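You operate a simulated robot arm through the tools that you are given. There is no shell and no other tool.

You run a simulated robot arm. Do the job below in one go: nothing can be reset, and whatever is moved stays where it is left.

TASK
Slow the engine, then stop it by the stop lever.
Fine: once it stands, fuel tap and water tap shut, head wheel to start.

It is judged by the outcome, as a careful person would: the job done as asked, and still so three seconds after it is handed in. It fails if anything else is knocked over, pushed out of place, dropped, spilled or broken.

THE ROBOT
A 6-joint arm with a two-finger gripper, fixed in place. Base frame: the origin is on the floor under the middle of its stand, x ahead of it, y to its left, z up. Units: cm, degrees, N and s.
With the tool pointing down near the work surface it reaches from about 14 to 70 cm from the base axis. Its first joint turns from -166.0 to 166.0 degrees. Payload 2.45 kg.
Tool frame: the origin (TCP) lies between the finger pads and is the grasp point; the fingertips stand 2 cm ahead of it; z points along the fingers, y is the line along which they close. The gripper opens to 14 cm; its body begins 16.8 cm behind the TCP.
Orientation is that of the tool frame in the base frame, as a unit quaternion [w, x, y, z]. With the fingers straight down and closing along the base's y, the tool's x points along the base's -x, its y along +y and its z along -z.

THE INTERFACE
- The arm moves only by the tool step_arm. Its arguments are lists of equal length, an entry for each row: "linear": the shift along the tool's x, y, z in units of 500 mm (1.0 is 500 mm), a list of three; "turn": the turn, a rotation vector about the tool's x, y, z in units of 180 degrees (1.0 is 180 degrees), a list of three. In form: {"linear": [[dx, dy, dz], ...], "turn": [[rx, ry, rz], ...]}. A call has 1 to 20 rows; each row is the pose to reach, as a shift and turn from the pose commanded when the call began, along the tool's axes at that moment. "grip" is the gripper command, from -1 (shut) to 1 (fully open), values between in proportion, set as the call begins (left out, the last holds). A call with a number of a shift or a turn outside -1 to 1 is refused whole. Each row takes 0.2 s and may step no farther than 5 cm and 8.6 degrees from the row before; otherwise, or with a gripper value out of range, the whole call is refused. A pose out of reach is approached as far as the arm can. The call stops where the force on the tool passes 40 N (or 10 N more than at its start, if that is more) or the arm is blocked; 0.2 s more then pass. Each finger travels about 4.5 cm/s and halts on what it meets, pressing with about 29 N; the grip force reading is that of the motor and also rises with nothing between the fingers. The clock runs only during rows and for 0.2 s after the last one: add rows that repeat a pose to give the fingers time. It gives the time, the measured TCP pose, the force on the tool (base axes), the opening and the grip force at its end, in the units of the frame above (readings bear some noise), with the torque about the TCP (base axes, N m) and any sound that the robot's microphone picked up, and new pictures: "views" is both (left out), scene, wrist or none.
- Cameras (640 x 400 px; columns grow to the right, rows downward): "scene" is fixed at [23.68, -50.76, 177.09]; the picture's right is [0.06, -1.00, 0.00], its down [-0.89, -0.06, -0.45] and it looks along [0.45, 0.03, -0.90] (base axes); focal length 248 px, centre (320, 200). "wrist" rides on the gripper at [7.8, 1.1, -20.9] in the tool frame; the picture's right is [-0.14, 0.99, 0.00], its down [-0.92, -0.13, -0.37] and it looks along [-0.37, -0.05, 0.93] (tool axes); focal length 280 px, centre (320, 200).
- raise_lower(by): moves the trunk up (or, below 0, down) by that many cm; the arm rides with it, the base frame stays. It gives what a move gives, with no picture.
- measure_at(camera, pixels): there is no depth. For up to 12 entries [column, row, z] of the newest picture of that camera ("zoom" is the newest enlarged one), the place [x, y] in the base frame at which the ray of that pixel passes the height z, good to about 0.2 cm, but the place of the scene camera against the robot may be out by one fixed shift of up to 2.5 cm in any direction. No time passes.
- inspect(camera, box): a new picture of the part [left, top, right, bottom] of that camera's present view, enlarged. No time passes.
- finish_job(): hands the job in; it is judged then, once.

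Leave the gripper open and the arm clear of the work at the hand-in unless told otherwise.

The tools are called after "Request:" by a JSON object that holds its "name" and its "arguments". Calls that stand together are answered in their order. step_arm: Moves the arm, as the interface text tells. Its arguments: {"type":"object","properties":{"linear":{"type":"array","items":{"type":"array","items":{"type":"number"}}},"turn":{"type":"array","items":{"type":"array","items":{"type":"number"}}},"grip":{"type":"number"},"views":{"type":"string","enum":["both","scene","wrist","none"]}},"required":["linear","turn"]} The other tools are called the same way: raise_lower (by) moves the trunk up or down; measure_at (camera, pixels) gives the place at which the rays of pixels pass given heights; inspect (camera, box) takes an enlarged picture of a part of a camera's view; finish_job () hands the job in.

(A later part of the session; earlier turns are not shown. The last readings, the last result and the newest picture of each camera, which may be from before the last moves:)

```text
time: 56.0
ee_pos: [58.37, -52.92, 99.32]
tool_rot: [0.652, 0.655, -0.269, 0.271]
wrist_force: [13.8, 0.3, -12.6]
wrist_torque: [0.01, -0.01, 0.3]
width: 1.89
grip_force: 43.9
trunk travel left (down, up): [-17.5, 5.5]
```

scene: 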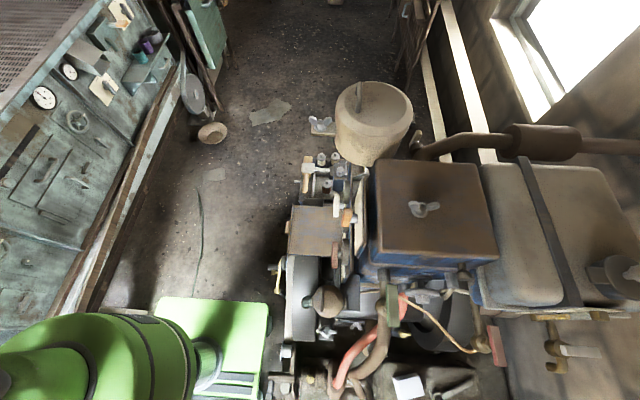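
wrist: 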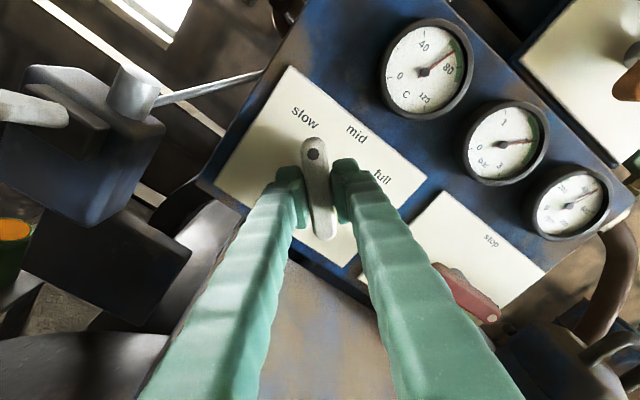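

I'll ease the side force, then turn the lever back toward mid and hold to see how the rpm responds.

Request:
{"name": "step_arm", "arguments": {"linear": [[0, -0.008, 0], [0, -0.008, 0], [0, -0.008, 0], [0, -0.008, 0], [0, -0.008, 0], [0, -0.008, 0], [0, -0.008, 0], [0, -0.008, 0], [0, -0.008, 0], [0, -0.008, 0], [0, -0.008, 0], [0, -0.008, 0], [0, -0.008, 0], [0, -0.008, 0]], "turn": [[0, 0, 0], [0, 0, 0.0417], [0, 0, 0.0833], [0, 0, 0.125], [0, 0, 0.1667], [0, 0, 0.2083], [0, 0, 0.25], [0, 0, 0.25], [0, 0, 0.25], [0, 0, 0.25], [0, 0, 0.25], [0, 0, 0.25], [0, 0, 0.25], [0, 0, 0.25]], "views": "wrist"}}

Request:
{"name": "inspect", "arguments": {"camera": "wrist", "box": [240, 0, 640, 200]}}

```text
time: 59.0
ee_pos: [58.52, -52.83, 99.29]
tool_rot: [0.499, 0.5, -0.501, 0.501]
wrist_force: [3.6, -3.9, 9.8]
wrist_torque: [-0.19, 0.04, 0.03]
width: 1.9
grip_force: 44.0
trunk travel left (down, up): [-17.5, 5.5]
```

wrist: 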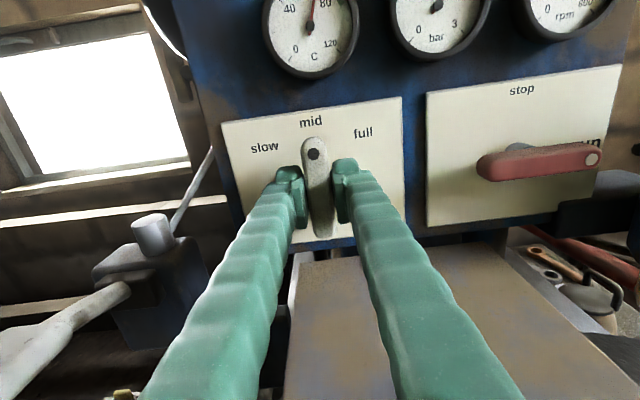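

```text
1.60 times, centred on (440, 100) of wrist
```

zoom: 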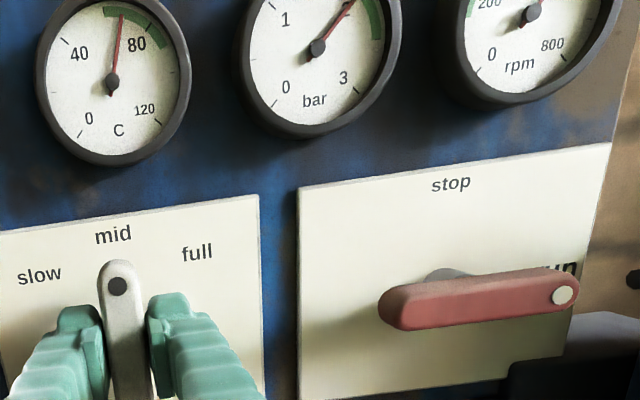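

Request:
{"name": "inspect", "arguments": {"camera": "wrist", "box": [520, 0, 610, 45]}}

```text
7.11 times, centred on (565, 22) of wrist
```

zoom: 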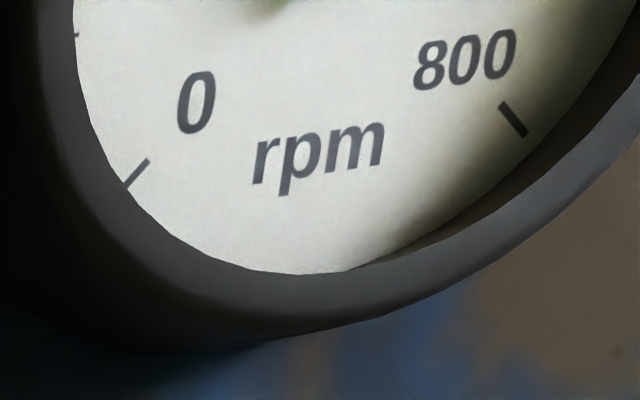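

Request:
{"name": "inspect", "arguments": {"camera": "wrist", "box": [500, 0, 640, 4]}}

```text
4.57 times, centred on (570, 2) of wrist
```

zoom: 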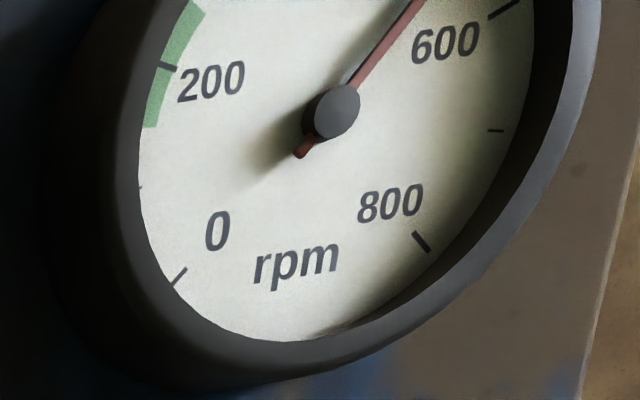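

At "mid" the rpm rose to about 540. The lever works, and "slow" really is about 445 rpm. I'll put it back against the slow stop.

Request:
{"name": "step_arm", "arguments": {"linear": [[0, 0, 0], [0, 0, 0], [0, 0, 0], [0, 0, 0], [0, 0, 0], [0, 0, 0], [0, 0, 0], [0, 0, 0]], "turn": [[0, 0, -0.0417], [0, 0, -0.0833], [0, 0, -0.125], [0, 0, -0.1667], [0, 0, -0.2083], [0, 0, -0.25], [0, 0, -0.268], [0, 0, -0.268]], "views": "wrist"}}

Request:
{"name": "inspect", "arguments": {"camera": "wrist", "box": [220, 60, 420, 260]}}

```text
time: 60.8
ee_pos: [58.24, -52.79, 99.34]
tool_rot: [0.66, 0.662, -0.252, 0.252]
wrist_force: [-15.2, 11.5, 7.0]
wrist_torque: [0.14, -1.17, -0.32]
width: 1.94
grip_force: 44.3
trunk travel left (down, up): [-17.5, 5.5]
```

wrist: 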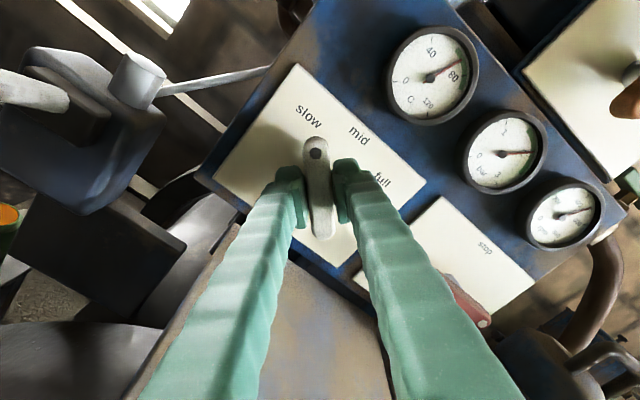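

```text
2.00 times, centred on (320, 160) of wrist
```

zoom: 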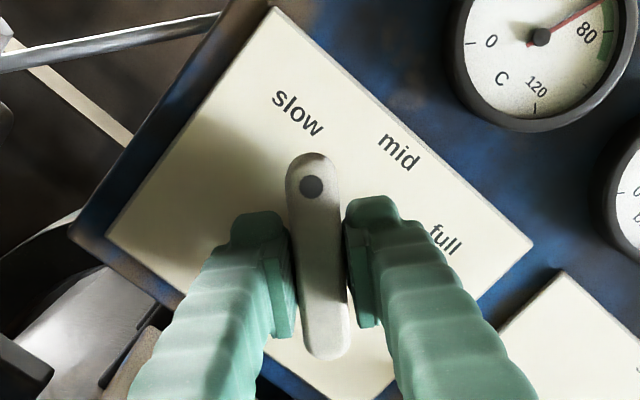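

It's on the stop again (torque -1.2 N·m). Release, back out 9 cm, then roll and slide over to the red lever.

Request:
{"name": "step_arm", "arguments": {"linear": [[0, 0, 0], [0, 0, 0], [0, 0, 0], [0, 0, 0], [0, 0, -0.08], [0, 0, -0.16], [0, 0, -0.19], [0, 0, -0.19]], "turn": [[0, 0, 0.01], [0, 0, 0.015], [0, 0, 0.018], [0, 0, 0.018], [0, 0, 0.018], [0, 0, 0.018], [0, 0, 0.018], [0, 0, 0.018]], "grip": -0.4, "views": "wrist"}}

```text
time: 62.6
ee_pos: [58.63, -43.45, 99.19]
tool_rot: [0.652, 0.654, -0.271, 0.272]
wrist_force: [-0.2, -0.7, -0.1]
wrist_torque: [0.01, -0.02, -0.01]
width: 4.2
grip_force: 0.1
trunk travel left (down, up): [-17.5, 5.5]
```

wrist: 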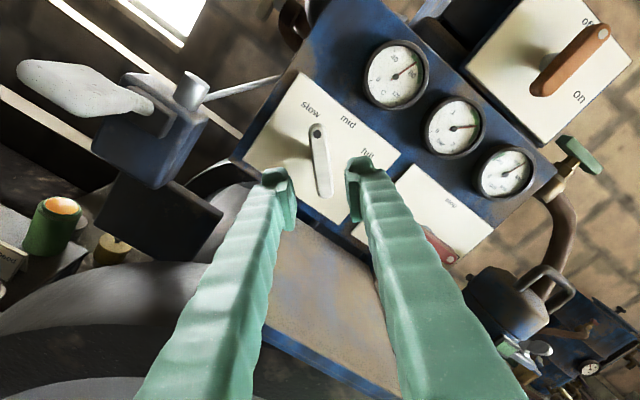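

Request:
{"name": "step_arm", "arguments": {"linear": [[-0.0143, 0.0143, 0], [-0.0286, 0.0286, 0], [-0.0429, 0.0429, 0], [-0.0572, 0.0572, 0], [-0.0715, 0.0715, 0], [-0.0858, 0.0858, 0], [-0.1001, 0.1001, 0], [-0.1144, 0.1144, 0], [-0.1287, 0.1287, 0], [-0.143, 0.143, 0], [-0.1573, 0.1573, 0], [-0.1716, 0.1716, 0], [-0.1859, 0.1859, 0], [-0.2002, 0.2002, 0], [-0.2145, 0.2145, 0], [-0.2288, 0.2288, 0], [-0.243, 0.243, 0], [-0.243, 0.243, 0]], "turn": [[0, 0, 0.0441], [0, 0, 0.0882], [0, 0, 0.1324], [0, 0, 0.1765], [0, 0, 0.2206], [0, 0, 0.2647], [0, 0, 0.3088], [0, 0, 0.3529], [0, 0, 0.3971], [0, 0, 0.4412], [0, 0, 0.4853], [0, 0, 0.5294], [0, 0, 0.5735], [0, 0, 0.6176], [0, 0, 0.6618], [0, 0, 0.7059], [0, 0, 0.75], [0, 0, 0.75]], "views": "wrist"}}

Request:
{"name": "inspect", "arguments": {"camera": "wrist", "box": [160, 60, 400, 240]}}

```text
time: 66.4
ee_pos: [41.27, -43.57, 99.36]
tool_rot: [0.0, 0.001, 0.707, -0.707]
wrist_force: [0.9, 0.5, 1.4]
wrist_torque: [0.03, 0.01, -0.03]
width: 4.19
grip_force: 0.1
trunk travel left (down, up): [-17.5, 5.5]
```

wrist: 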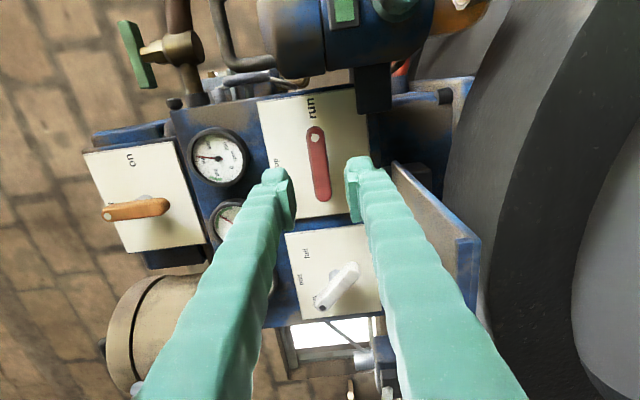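

```text
2.22 times, centred on (280, 150) of wrist
```

zoom: 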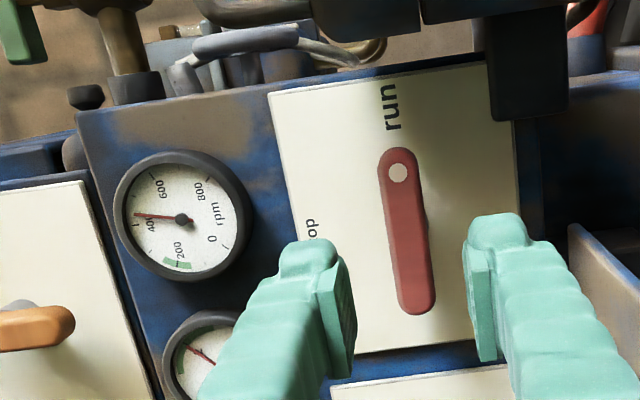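

The rpm is back near 450 and the red lever is centred at (318,164), as expected. Advance onto it and grip.

Request:
{"name": "step_arm", "arguments": {"linear": [[0, -0.002, 0.07], [0, -0.003, 0.14], [0, -0.003, 0.19], [0, -0.003, 0.19]], "turn": [[0, 0, 0], [0, 0, 0], [0, 0, 0], [0, 0, 0]], "views": "wrist"}}

Request:
{"name": "inspect", "arguments": {"camera": "wrist", "box": [220, 80, 420, 240]}}

```text
time: 67.4
ee_pos: [41.46, -53.09, 99.51]
tool_rot: [0.0, 0.001, 0.707, -0.707]
wrist_force: [0.7, 0.8, 0.1]
wrist_torque: [0.01, 0.0, 0.03]
width: 4.23
grip_force: 0.0
trunk travel left (down, up): [-17.5, 5.5]
```

wrist: 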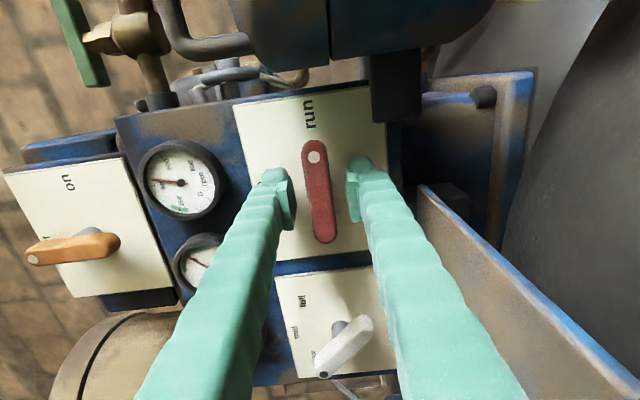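

```text
2.50 times, centred on (320, 160) of wrist
```

zoom: 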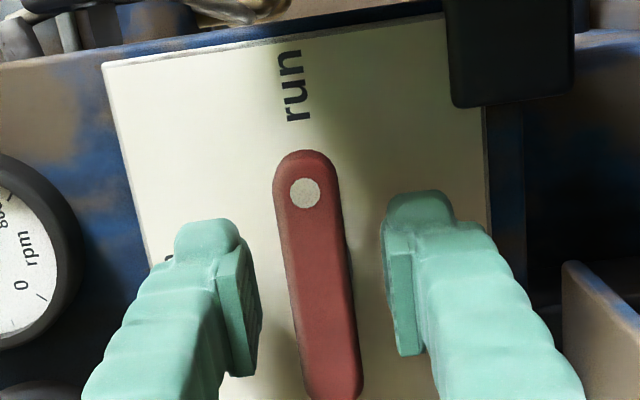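

Fingers straddle the red lever. Close.

Request:
{"name": "step_arm", "arguments": {"linear": [[0, 0, 0], [0, 0, 0], [0, 0, 0], [0, 0, 0]], "turn": [[0, 0, 0], [0, 0, 0], [0, 0, 0], [0, 0, 0]], "grip": -1, "views": "none"}}

```text
time: 68.4
ee_pos: [41.48, -53.04, 99.49]
tool_rot: [0.001, 0.0, 0.708, -0.706]
wrist_force: [0.9, 3.5, -1.9]
wrist_torque: [0.0, 0.0, 0.05]
width: 1.92
grip_force: 43.8
trunk travel left (down, up): [-17.5, 5.5]
```

Gripped at 1.9 cm with almost no side force. I'll turn it toward "stop", anticlockwise, 45° first.

Request:
{"name": "step_arm", "arguments": {"linear": [[0, 0, 0], [0, 0, 0], [0, 0, 0], [0, 0, 0], [0, 0, 0], [0, 0, 0]], "turn": [[0, 0, -0.0417], [0, 0, -0.0833], [0, 0, -0.125], [0, 0, -0.1667], [0, 0, -0.2083], [0, 0, -0.25]], "views": "wrist"}}

```text
time: 69.8
ee_pos: [41.45, -52.94, 99.4]
tool_rot: [0.27, 0.27, -0.653, 0.654]
wrist_force: [10.2, -3.5, 9.6]
wrist_torque: [0.28, -0.02, 0.44]
width: 1.91
grip_force: 44.0
trunk travel left (down, up): [-17.5, 5.5]
```

wrist: 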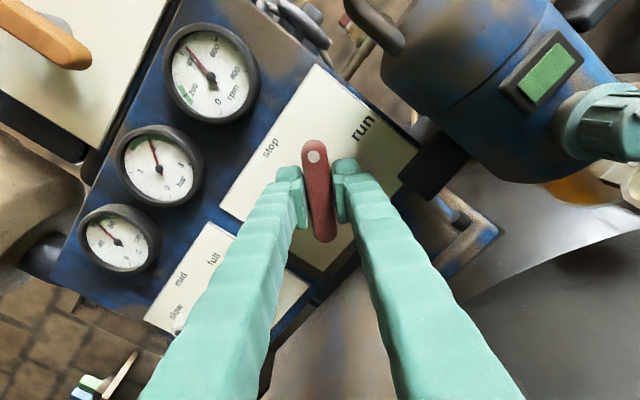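

Halfway. I'll shift about 2-3 mm with the side force and finish the turn to "stop".

Request:
{"name": "step_arm", "arguments": {"linear": [[0, -0.005, 0], [0, -0.005, 0], [0, -0.005, 0], [0, -0.005, 0], [0, -0.005, 0], [0, -0.005, 0]], "turn": [[0, 0, -0.0417], [0, 0, -0.0833], [0, 0, -0.125], [0, 0, -0.1667], [0, 0, -0.2083], [0, 0, -0.25]], "views": "wrist"}}

Request:
{"name": "inspect", "arguments": {"camera": "wrist", "box": [200, 0, 440, 150]}}

```text
time: 71.2
ee_pos: [41.52, -52.99, 99.56]
tool_rot: [0.5, 0.501, -0.5, 0.499]
wrist_force: [3.2, 2.1, 3.2]
wrist_torque: [-0.48, -0.16, -0.03]
width: 1.9
grip_force: 44.1
trunk travel left (down, up): [-17.5, 5.5]
```

wrist: 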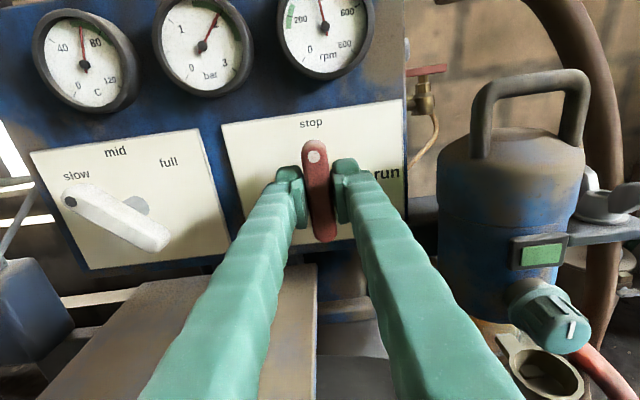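

```text
2.67 times, centred on (320, 75) of wrist
```

zoom: 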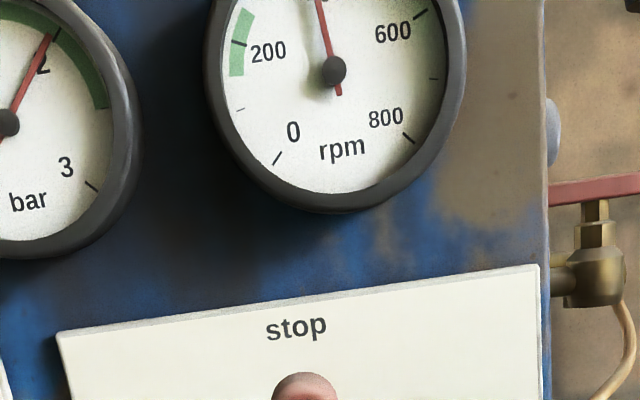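

The lever points at "stop" and the rpm has begun to drop. I'll press 3° further to seat it and wait.

Request:
{"name": "step_arm", "arguments": {"linear": [[0, 0, 0], [0, 0, 0], [0, 0, 0], [0, 0, 0], [0, 0, 0], [0, 0, 0], [0, 0, 0], [0, 0, 0]], "turn": [[0, 0, -0.01], [0, 0, -0.018], [0, 0, -0.018], [0, 0, -0.018], [0, 0, -0.018], [0, 0, -0.018], [0, 0, -0.018], [0, 0, -0.018]], "views": "wrist"}}

Request:
{"name": "inspect", "arguments": {"camera": "wrist", "box": [200, 0, 440, 150]}}

```text
time: 73.0
ee_pos: [41.38, -52.88, 99.46]
tool_rot: [0.514, 0.515, -0.486, 0.484]
wrist_force: [-4.3, 22.2, -16.2]
wrist_torque: [0.22, -1.09, -0.04]
width: 1.94
grip_force: 44.8
trunk travel left (down, up): [-17.5, 5.5]
```

wrist: 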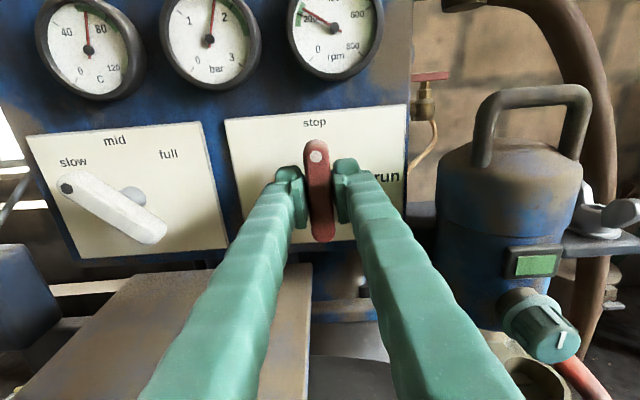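

```text
2.67 times, centred on (320, 75) of wrist
```

zoom: 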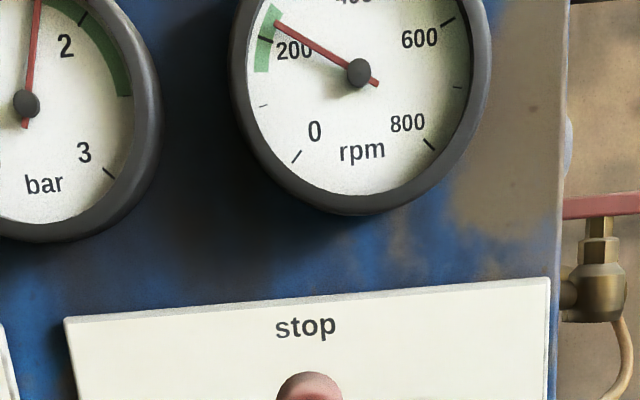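

It's on its end stop (torque -1.1) and the rpm is falling through 240. Release with a small back-twist, open and back out.

Request:
{"name": "step_arm", "arguments": {"linear": [[0, 0, 0], [0, 0, 0], [0, 0, 0], [0, 0, 0], [0, 0, -0.08], [0, 0, -0.16], [0, 0, -0.24], [0, 0, -0.24], [0, 0, -0.24], [0, 0, -0.24]], "turn": [[0, 0, 0.01], [0, 0, 0.018], [0, 0, 0.018], [0, 0, 0.018], [0, 0, 0.018], [0, 0, 0.018], [0, 0, 0.018], [0, 0, 0.018], [0, 0, 0.018], [0, 0, 0.018]], "grip": -0.4, "views": "wrist"}}

Request:
{"name": "inspect", "arguments": {"camera": "wrist", "box": [160, 0, 440, 200]}}

```text
time: 75.2
ee_pos: [41.45, -41.13, 99.48]
tool_rot: [-0.499, -0.5, 0.501, -0.5]
wrist_force: [-0.7, 0.7, -0.3]
wrist_torque: [0.01, 0.01, 0.01]
width: 4.21
grip_force: 0.1
trunk travel left (down, up): [-17.5, 5.5]
```

wrist: 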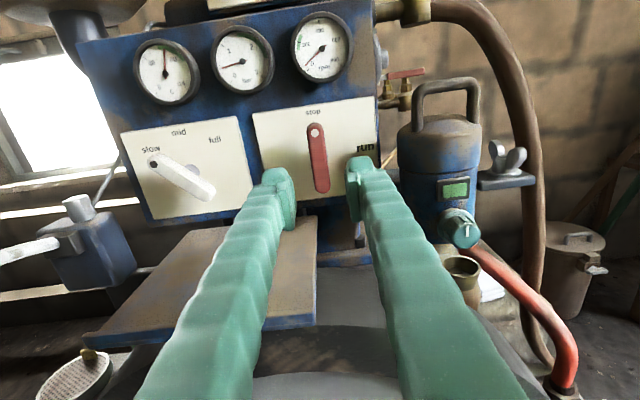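

```text
2.00 times, centred on (300, 100) of wrist
```

zoom: 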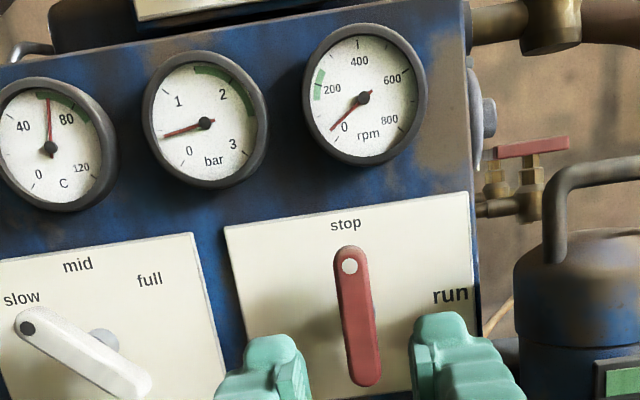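

The rpm is dropping to zero, the lever stays at "stop", and oil pressure is falling. The red fuel-tap lever is visible at (405,72), so I'll zoom on it while the engine runs down.

Request:
{"name": "inspect", "arguments": {"camera": "wrist", "box": [370, 50, 450, 130]}}

Request:
{"name": "inspect", "arguments": {"camera": "scene", "box": [460, 310, 530, 380]}}

Request:
{"name": "inspect", "arguments": {"camera": "scene", "box": [360, 270, 440, 340]}}

Request:
{"name": "measure_at", "arguments": {"camera": "scene", "pixels": [[497, 345, 106], [393, 305, 122], [422.5, 292.3, 111], [334, 257, 100]]}}

```text
5.00 times, centred on (410, 90) of wrist
```

zoom: 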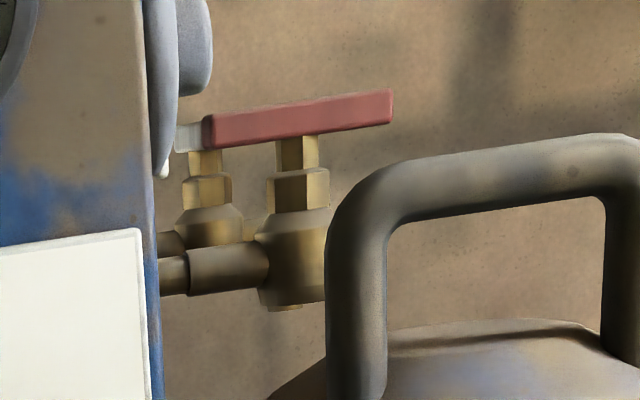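

```text
5.71 times, centred on (495, 345) of scene
```

zoom: 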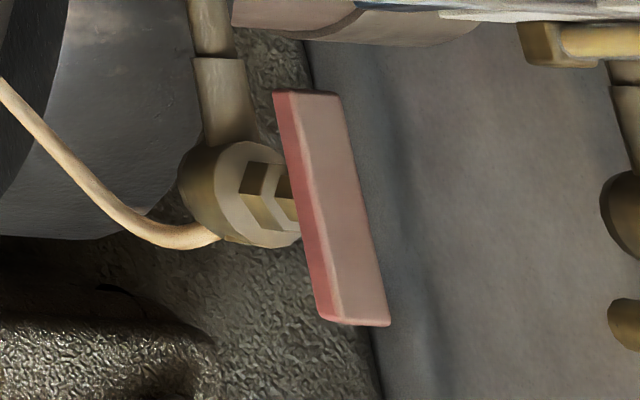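

```text
5.71 times, centred on (400, 305) of scene
```

zoom: 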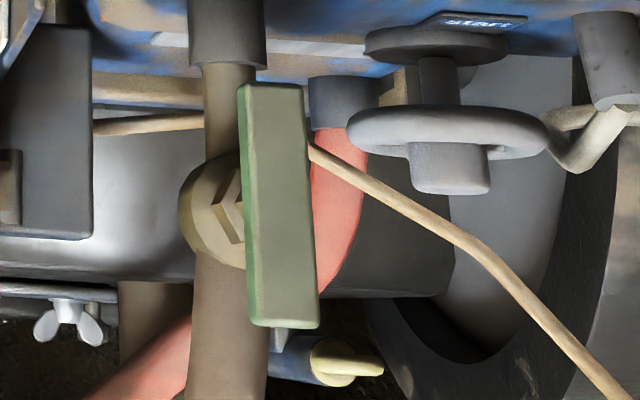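

```text
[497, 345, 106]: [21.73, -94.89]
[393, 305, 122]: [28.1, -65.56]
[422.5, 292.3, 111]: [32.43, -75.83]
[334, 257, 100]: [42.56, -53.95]
```

The fuel lever is a symmetric bar about 10 cm long on a vertical stem, and the green one is the same type. Both lie along x now, in line and open. I'll do the nearer green tap first from above: go straight up, then swing the tool to point down near (25,-42,138).

Request:
{"name": "step_arm", "arguments": {"linear": [[0.09, 0, 0.001], [0.18, 0, 0.003], [0.27, 0, 0.004], [0.36, 0, 0.005], [0.45, 0, 0.007], [0.482, 0.0328, 0.008], [0.514, 0.0656, 0.009], [0.546, 0.0984, 0.011], [0.578, 0.1312, 0.012], [0.61, 0.164, 0.013], [0.642, 0.1968, 0.015], [0.674, 0.2296, 0.016], [0.706, 0.2624, 0.017], [0.738, 0.2952, 0.019], [0.77, 0.328, 0.02], [0.77, 0.328, 0.02]], "turn": [[-0.0257, -0.0257, 0.0257], [-0.0513, -0.0513, 0.0513], [-0.077, -0.077, 0.077], [-0.1026, -0.1026, 0.1026], [-0.1283, -0.1283, 0.1283], [-0.154, -0.154, 0.154], [-0.1796, -0.1796, 0.1796], [-0.2053, -0.2053, 0.2053], [-0.2309, -0.2309, 0.2309], [-0.2566, -0.2566, 0.2566], [-0.2823, -0.2823, 0.2823], [-0.3079, -0.3079, 0.3079], [-0.3336, -0.3336, 0.3336], [-0.3593, -0.3593, 0.3593], [-0.3849, -0.3849, 0.3849], [-0.3849, -0.3849, 0.3849]]}}

Request:
{"name": "inspect", "arguments": {"camera": "wrist", "box": [180, 100, 340, 250]}}

```text
time: 78.6
ee_pos: [25.14, -42.17, 138.18]
tool_rot: [0.001, -0.001, 1.0, 0.002]
wrist_force: [-0.5, 0.5, 0.4]
wrist_torque: [0.01, -0.01, 0.05]
width: 4.21
grip_force: 0.0
trunk travel left (down, up): [-17.5, 5.5]
```

scene: 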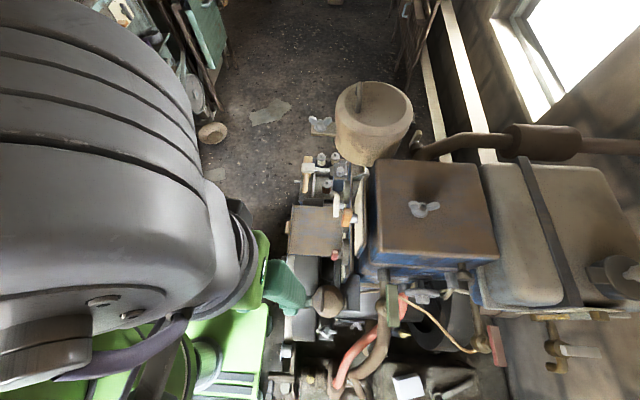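
wrist: 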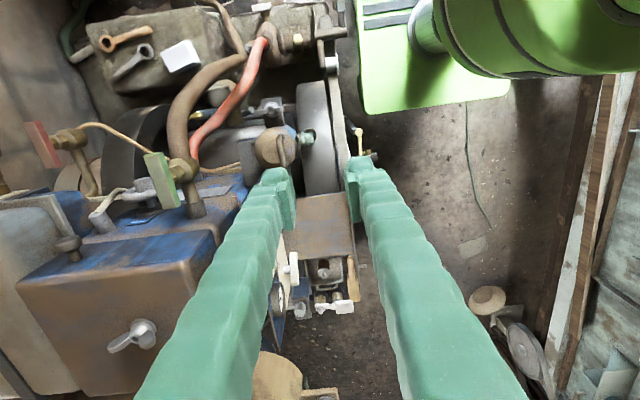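

```text
2.67 times, centred on (260, 175) of wrist
```

zoom: 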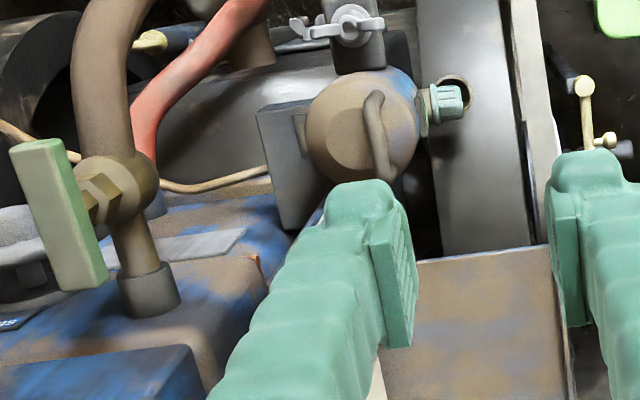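

Tool is pointing down. I'll measure the green lever ends at the expected height.

Request:
{"name": "measure_at", "arguments": {"camera": "wrist", "pixels": [[162.5, 180.6, 122.5], [162.5, 180.6, 121.5], [152, 156, 122], [171, 205, 122], [178, 170, 115]]}}

```text
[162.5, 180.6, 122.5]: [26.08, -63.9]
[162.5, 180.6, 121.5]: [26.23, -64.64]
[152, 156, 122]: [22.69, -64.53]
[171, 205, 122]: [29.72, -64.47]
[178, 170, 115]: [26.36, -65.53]
```

The green lever's centre is at (26.2,-64.4), z≈121.5, lying along x. I'll move above it at z=135.

Request:
{"name": "step_arm", "arguments": {"linear": [[-0.004, -0.08, 0.01], [-0.008, -0.16, 0.02], [-0.012, -0.24, 0.03], [-0.016, -0.32, 0.04], [-0.02, -0.4, 0.05], [-0.022, -0.446, 0.06], [-0.022, -0.446, 0.06]], "turn": [[0, 0, 0], [0, 0, 0], [0, 0, 0], [0, 0, 0], [0, 0, 0], [0, 0, 0], [0, 0, 0]]}}

Request:
{"name": "inspect", "arguments": {"camera": "wrist", "box": [220, 80, 420, 240]}}

```text
time: 80.2
ee_pos: [26.23, -64.3, 134.84]
tool_rot: [0.001, 0.0, 1.0, 0.002]
wrist_force: [-0.2, -0.5, -0.6]
wrist_torque: [-0.03, 0.01, 0.07]
width: 4.19
grip_force: 0.1
trunk travel left (down, up): [-17.5, 5.5]
```

scene: 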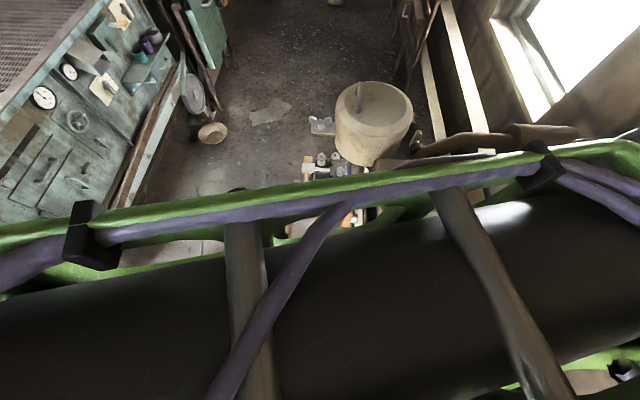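
wrist: 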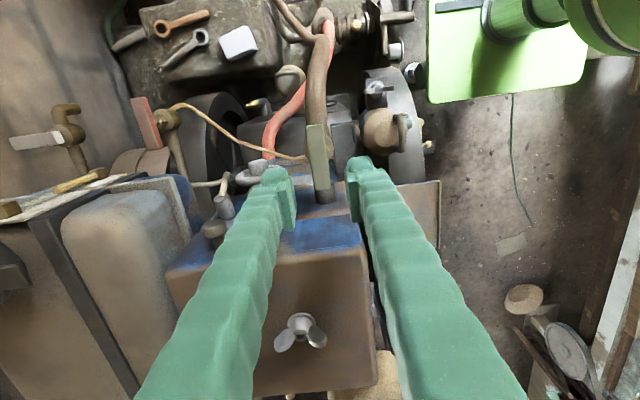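

```text
2.50 times, centred on (320, 160) of wrist
```

zoom: 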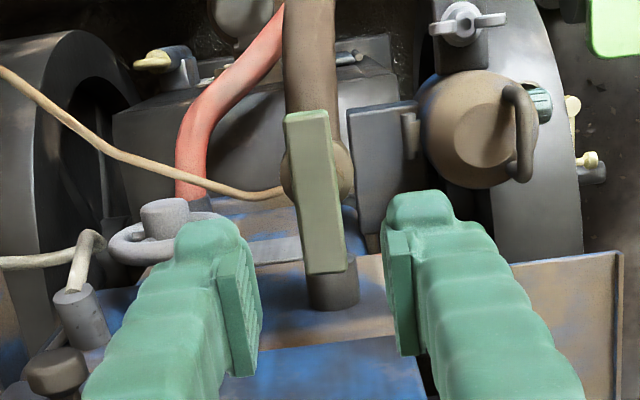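

The lever is centred in the fingers at (318,156), matching the aim for 13 cm below. The wrist view also shows the gripper clear of everything. I'll lower onto the lever.

Request:
{"name": "step_arm", "arguments": {"linear": [[0, 0, 0.08], [0, 0, 0.16], [0, 0, 0.23], [0, 0, 0.264], [0, 0, 0.264]], "turn": [[0, 0, 0], [0, 0, 0], [0, 0, 0], [0, 0, 0], [0, 0, 0]], "views": "wrist"}}

Request:
{"name": "inspect", "arguments": {"camera": "wrist", "box": [220, 80, 420, 240]}}

```text
time: 81.4
ee_pos: [25.98, -64.61, 121.84]
tool_rot: [0.002, -0.001, 1.0, 0.001]
wrist_force: [-0.1, 0.9, -1.0]
wrist_torque: [-0.01, -0.01, 0.01]
width: 4.22
grip_force: 0.0
trunk travel left (down, up): [-17.5, 5.5]
```

wrist: 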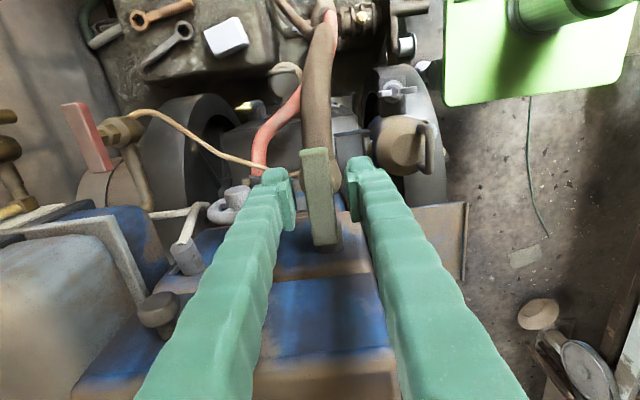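

```text
2.50 times, centred on (320, 160) of wrist
```

zoom: 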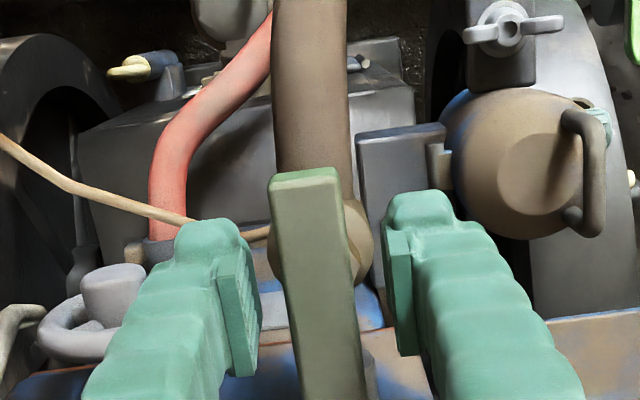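

The bar is between the pads. Close and try a small turn, anticlockwise from above, to feel which way the tap moves.

Request:
{"name": "step_arm", "arguments": {"linear": [[0, 0, 0], [0, 0, 0], [0, 0, 0], [0, 0, 0]], "turn": [[0, 0, 0], [0, 0, 0], [0, 0, 0], [0, 0, 0]], "grip": -1, "views": "none"}}

Request:
{"name": "step_arm", "arguments": {"linear": [[0, 0, 0], [0, 0, 0], [0, 0, 0]], "turn": [[0, 0, -0.022], [0, 0, -0.044], [0, 0, -0.044]], "views": "wrist"}}

Request:
{"name": "inspect", "arguments": {"camera": "wrist", "box": [220, 80, 420, 240]}}

```text
time: 82.4
ee_pos: [25.98, -64.6, 121.86]
tool_rot: [-0.001, 0.0, 1.0, 0.002]
wrist_force: [-0.1, -1.3, -0.8]
wrist_torque: [-0.03, -0.04, -0.03]
width: 2.07
grip_force: 45.0
trunk travel left (down, up): [-17.5, 5.5]
```

```text
time: 83.2
ee_pos: [25.95, -64.53, 121.8]
tool_rot: [0.001, -0.07, 0.998, 0.001]
wrist_force: [-5.8, -2.7, -2.7]
wrist_torque: [-0.01, 0.19, -1.51]
width: 2.35
grip_force: 45.0
trunk travel left (down, up): [-17.5, 5.5]
```

wrist: 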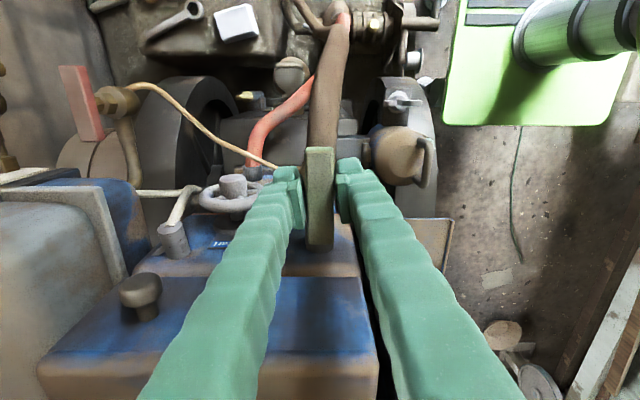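

```text
2.50 times, centred on (320, 160) of wrist
```

zoom: 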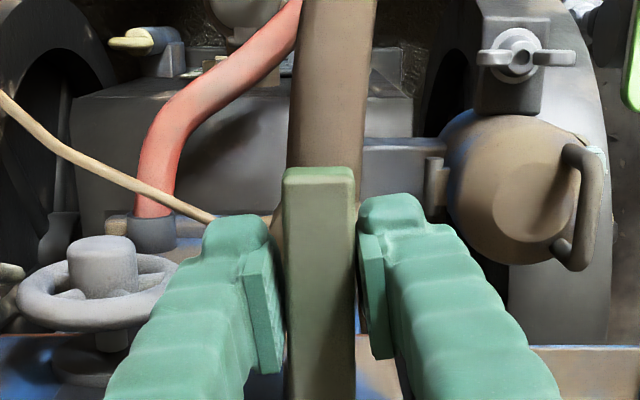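

Torque is -1.5 N·m and the bar stays put while the pads spread, so that direction is blocked. I'll turn it the other way, clockwise from above: first back to centre, then on in small steps.

Request:
{"name": "step_arm", "arguments": {"linear": [[0, 0, 0], [0, 0, 0], [0, 0, 0], [0, 0, 0]], "turn": [[0, 0, 0.03], [0, 0, 0.06], [0, 0, 0.1], [0, 0, 0.1]], "views": "wrist"}}

Request:
{"name": "inspect", "arguments": {"camera": "wrist", "box": [220, 80, 420, 240]}}

```text
time: 84.2
ee_pos: [26.07, -64.5, 121.76]
tool_rot: [-0.001, 0.088, 0.996, 0.0]
wrist_force: [-6.4, -4.2, -4.9]
wrist_torque: [-0.08, 0.05, -0.04]
width: 2.09
grip_force: 44.8
trunk travel left (down, up): [-17.5, 5.5]
```

wrist: 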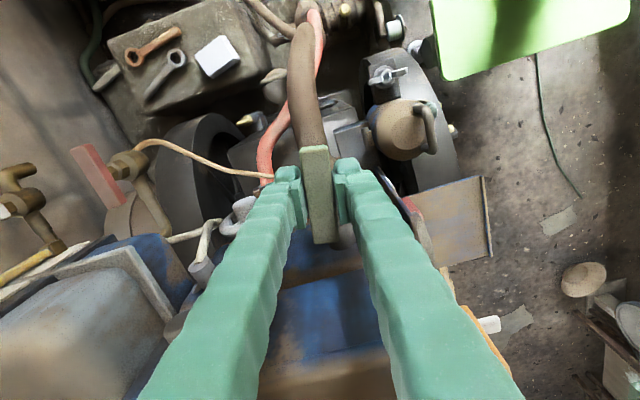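

```text
2.50 times, centred on (320, 160) of wrist
```

zoom: 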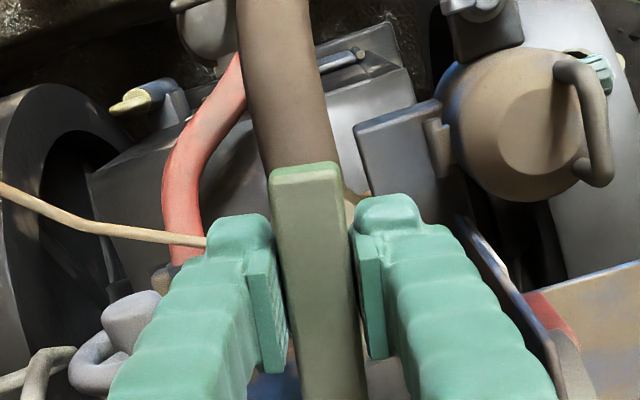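

It follows this way: torque is about 0 and the pads are tight at 2.09. Continue clockwise.

Request:
{"name": "step_arm", "arguments": {"linear": [[0, 0, 0], [0, 0, 0], [0, 0, 0], [0, 0, 0], [0, 0, 0], [0, 0, 0]], "turn": [[0, 0, 0.042], [0, 0, 0.084], [0, 0, 0.126], [0, 0, 0.168], [0, 0, 0.21], [0, 0, 0.25]], "views": "wrist"}}

```text
time: 85.6
ee_pos: [26.22, -64.39, 121.89]
tool_rot: [-0.001, 0.464, 0.886, 0.002]
wrist_force: [-1.9, -1.2, -9.0]
wrist_torque: [-0.61, -0.41, -0.02]
width: 2.09
grip_force: 44.8
trunk travel left (down, up): [-17.5, 5.5]
```

wrist: 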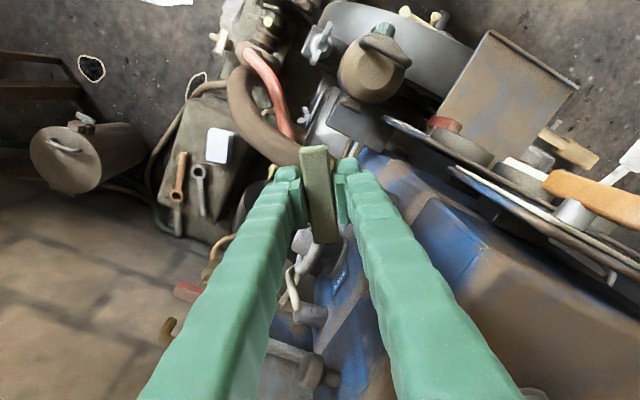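

At about 55° now and still moving freely. Finish to 90°.

Request:
{"name": "step_arm", "arguments": {"linear": [[0, 0, 0], [0, 0, 0], [0, 0, 0], [0, 0, 0], [0, 0, 0], [0, 0, 0]], "turn": [[0, 0, 0.042], [0, 0, 0.084], [0, 0, 0.126], [0, 0, 0.168], [0, 0, 0.194], [0, 0, 0.2]], "views": "wrist"}}

Request:
{"name": "inspect", "arguments": {"camera": "wrist", "box": [200, 60, 440, 240]}}

```text
time: 87.0
ee_pos: [26.29, -64.44, 121.9]
tool_rot: [0.0, 0.714, 0.701, 0.001]
wrist_force: [4.3, 0.6, -11.4]
wrist_torque: [-0.07, -0.04, 0.78]
width: 2.06
grip_force: 45.3
trunk travel left (down, up): [-17.5, 5.5]
```

wrist: 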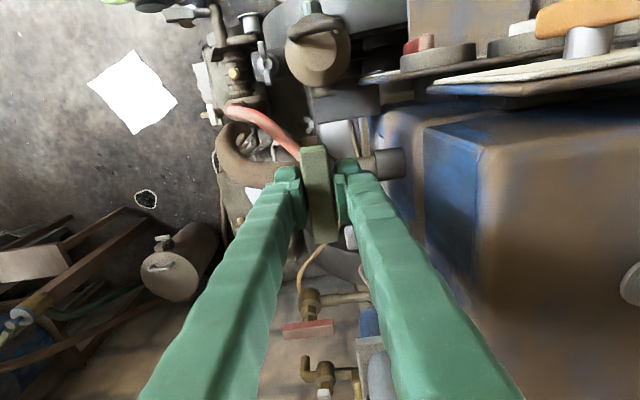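

```text
2.22 times, centred on (320, 150) of wrist
```

zoom: 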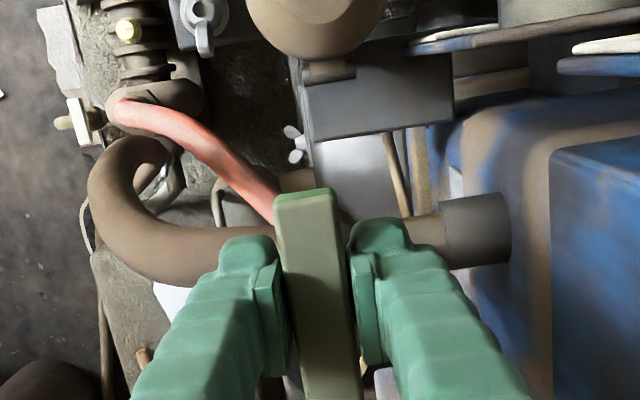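

Torque +0.8 shows its end stop, with the green lever square across the pipe, so the water is shut. Release and lift straight up.

Request:
{"name": "step_arm", "arguments": {"linear": [[0, 0, 0], [0, 0, 0], [0, 0, 0], [0, 0, 0], [0, 0, -0.08], [0, 0, -0.16], [0, 0, -0.24], [0, 0, -0.24]], "turn": [[0, 0, -0.005], [0, 0, -0.008], [0, 0, -0.008], [0, 0, -0.008], [0, 0, -0.008], [0, 0, -0.008], [0, 0, -0.008], [0, 0, -0.008]], "grip": -0.4, "views": "wrist"}}

Request:
{"name": "inspect", "arguments": {"camera": "wrist", "box": [200, 60, 440, 240]}}

```text
time: 88.8
ee_pos: [26.09, -64.43, 133.86]
tool_rot: [-0.001, 0.705, 0.709, 0.001]
wrist_force: [-0.7, -0.9, 0.2]
wrist_torque: [0.02, 0.0, -0.03]
width: 4.22
grip_force: 0.1
trunk travel left (down, up): [-17.5, 5.5]
```

wrist: 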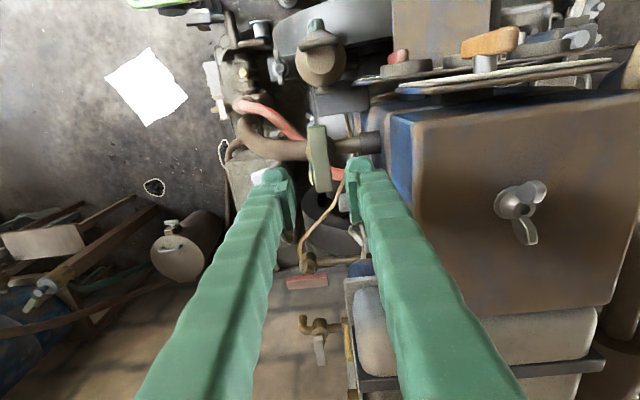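

```text
2.22 times, centred on (320, 150) of wrist
```

zoom: 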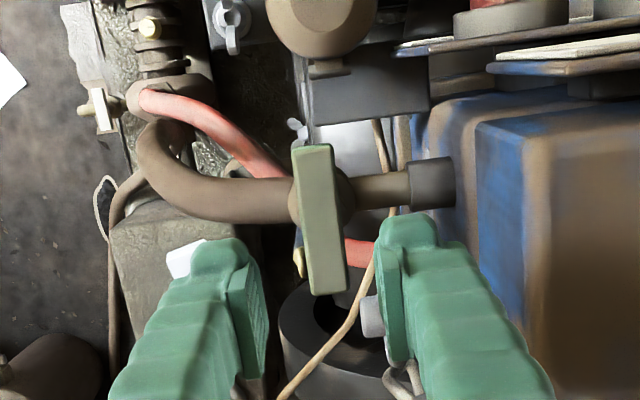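

The green lever is squarely across the pipe, so the water tap is shut. Next is the fuel tap, which is far out at about (21,-94,106). I'll rise and rotate the tool back so that it can point outward (-y) and down with the camera on top, closing the fingers.

Request:
{"name": "step_arm", "arguments": {"linear": [[0.0262, -0.0073, -0.0145], [0.0524, -0.0145, -0.0291], [0.0785, -0.0218, -0.0436], [0.1047, -0.0291, -0.0582], [0.1309, -0.0364, -0.0727], [0.1571, -0.0436, -0.0873], [0.1833, -0.0509, -0.1018], [0.2095, -0.0582, -0.1164], [0.2356, -0.0655, -0.1309], [0.2618, -0.0727, -0.1455], [0.288, -0.08, -0.16]], "turn": [[0.0174, 0, -0.042], [0.0348, 0, -0.084], [0.0522, 0, -0.126], [0.0696, 0, -0.168], [0.087, 0, -0.21], [0.1044, 0, -0.2519], [0.1218, 0, -0.2939], [0.1392, 0, -0.3359], [0.1566, 0, -0.3779], [0.174, 0, -0.4199], [0.1914, 0, -0.4619]], "grip": -1, "views": "none"}}

```text
time: 91.2
ee_pos: [21.94, -49.88, 141.62]
tool_rot: [-0.191, 0.034, 0.962, -0.192]
wrist_force: [-0.4, 0.0, 0.3]
wrist_torque: [-0.02, -0.05, 0.03]
width: 0.01
grip_force: 28.8
trunk travel left (down, up): [-17.5, 5.5]
```

Request:
{"name": "step_arm", "arguments": {"linear": [[-0.0139, -0.0318, 0.0247], [-0.0279, -0.0636, 0.0495], [-0.0418, -0.0955, 0.0742], [-0.0557, -0.1273, 0.0989], [-0.0696, -0.1591, 0.1236], [-0.0836, -0.1909, 0.1484], [-0.0975, -0.2227, 0.1731], [-0.1114, -0.2545, 0.1978], [-0.1253, -0.2864, 0.2225], [-0.1393, -0.3182, 0.2473], [-0.1532, -0.35, 0.272], [-0.1532, -0.35, 0.272]], "turn": [[0.0174, 0, -0.042], [0.0348, 0, -0.084], [0.0522, 0, -0.126], [0.0696, 0, -0.168], [0.087, 0, -0.21], [0.1044, 0, -0.2519], [0.1218, 0, -0.2939], [0.1392, 0, -0.3359], [0.1566, 0, -0.3779], [0.174, 0, -0.4199], [0.1914, 0, -0.4619], [0.1914, 0, -0.4619]]}}

```text
time: 93.8
ee_pos: [23.95, -72.04, 134.27]
tool_rot: [0.27, 0.656, -0.651, 0.272]
wrist_force: [0.2, 0.2, -0.6]
wrist_torque: [-0.04, 0.03, 0.01]
width: 0.0
grip_force: 29.1
trunk travel left (down, up): [-17.5, 5.5]
```

scene: 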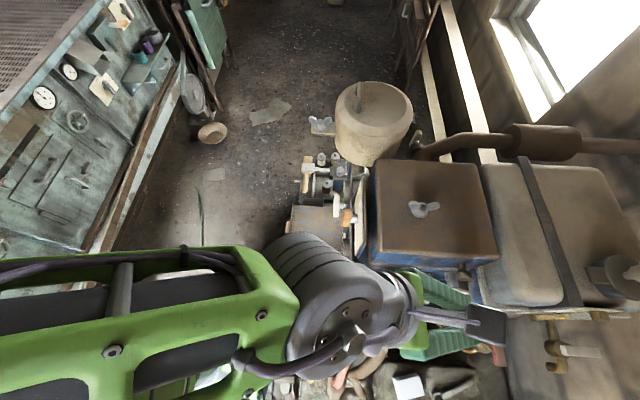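
wrist: 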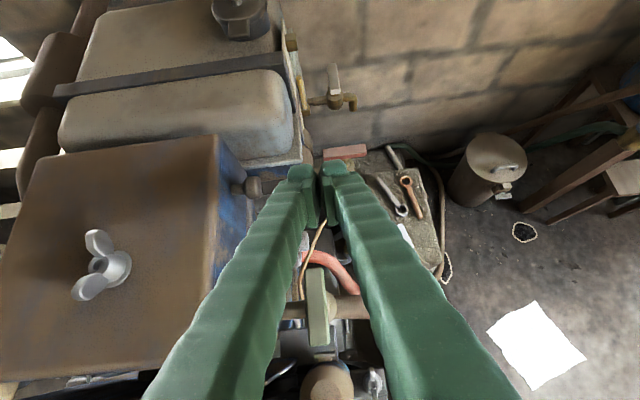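

I'm over the tap area, with the red lever visible at (345,152) just beyond the closed fingertips. Zooming in to plan the push.

Request:
{"name": "inspect", "arguments": {"camera": "wrist", "box": [270, 90, 430, 190]}}

Request:
{"name": "measure_at", "arguments": {"camera": "wrist", "pixels": [[323, 155, 106], [367, 151, 106], [345, 152, 106], [300, 160, 106], [340, 97, 106]]}}

```text
4.00 times, centred on (350, 140) of wrist
```

zoom: 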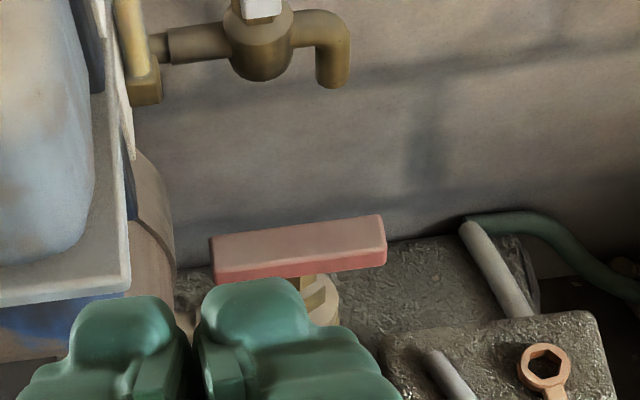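

```text
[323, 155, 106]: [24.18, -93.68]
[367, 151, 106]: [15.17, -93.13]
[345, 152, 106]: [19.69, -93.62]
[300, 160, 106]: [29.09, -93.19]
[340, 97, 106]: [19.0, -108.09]
```

Combining views puts the red lever's centre at about (19.8,-92.4,108), spanning x 15.4 to 24.2, with free space on its -x side. The green tap shut clockwise from above. For the red tap that means sweeping its -x end toward +y and then +x. I'll reorient to a nearly horizontal tool heading 35° toward +x and stage on the -x side.

Request:
{"name": "step_arm", "arguments": {"linear": [[-0.0147, 0.0499, 0.0287], [-0.0294, 0.0998, 0.0574], [-0.0441, 0.1496, 0.0861], [-0.0588, 0.1995, 0.1148], [-0.0735, 0.2494, 0.1435], [-0.0882, 0.2992, 0.1722], [-0.1029, 0.3491, 0.2009], [-0.1176, 0.399, 0.2296], [-0.1176, 0.399, 0.2296]], "turn": [[0.0213, 0.0202, -0.0123], [0.0426, 0.0404, -0.0246], [0.0639, 0.0605, -0.0369], [0.0852, 0.0807, -0.0492], [0.1064, 0.1009, -0.0614], [0.1277, 0.121, -0.0737], [0.149, 0.1412, -0.086], [0.1703, 0.1614, -0.0983], [0.1703, 0.1614, -0.0983]]}}

Request:
{"name": "inspect", "arguments": {"camera": "wrist", "box": [200, 80, 440, 230]}}

```text
time: 95.8
ee_pos: [28.49, -76.96, 130.08]
tool_rot: [0.358, 0.682, -0.506, 0.389]
wrist_force: [1.0, -1.7, 0.2]
wrist_torque: [-0.03, 0.07, -0.15]
width: 0.02
grip_force: 29.0
out of reach, approached as far as the arm can: row 2, 3, 4, 5, 6, 7, 8, 9
trunk travel left (down, up): [-17.5, 5.5]
```

scene: 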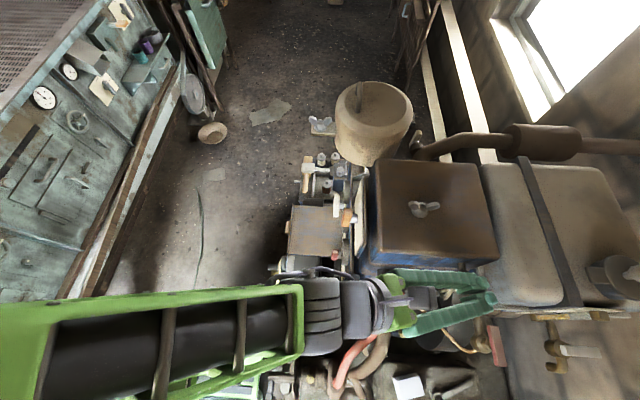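
wrist: 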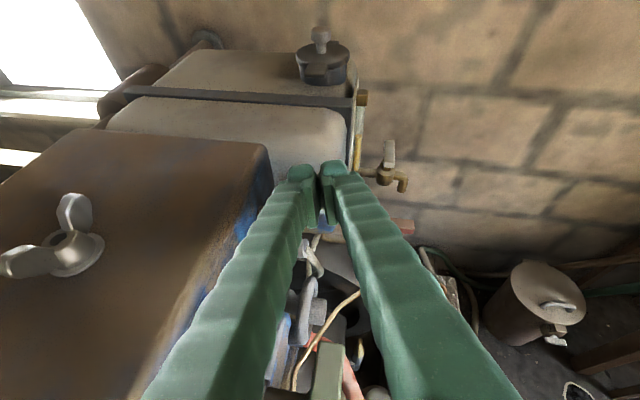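

```text
2.67 times, centred on (320, 155) of wrist
```

zoom: 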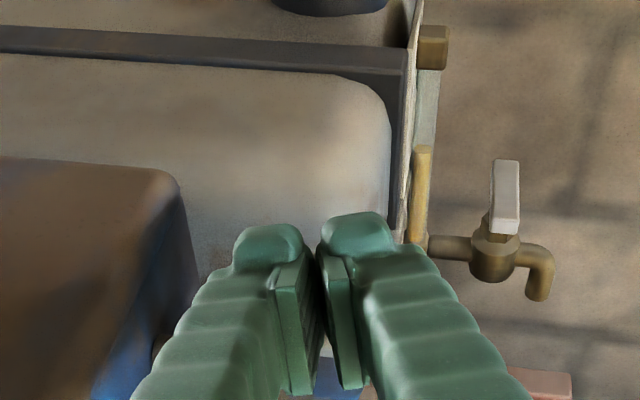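

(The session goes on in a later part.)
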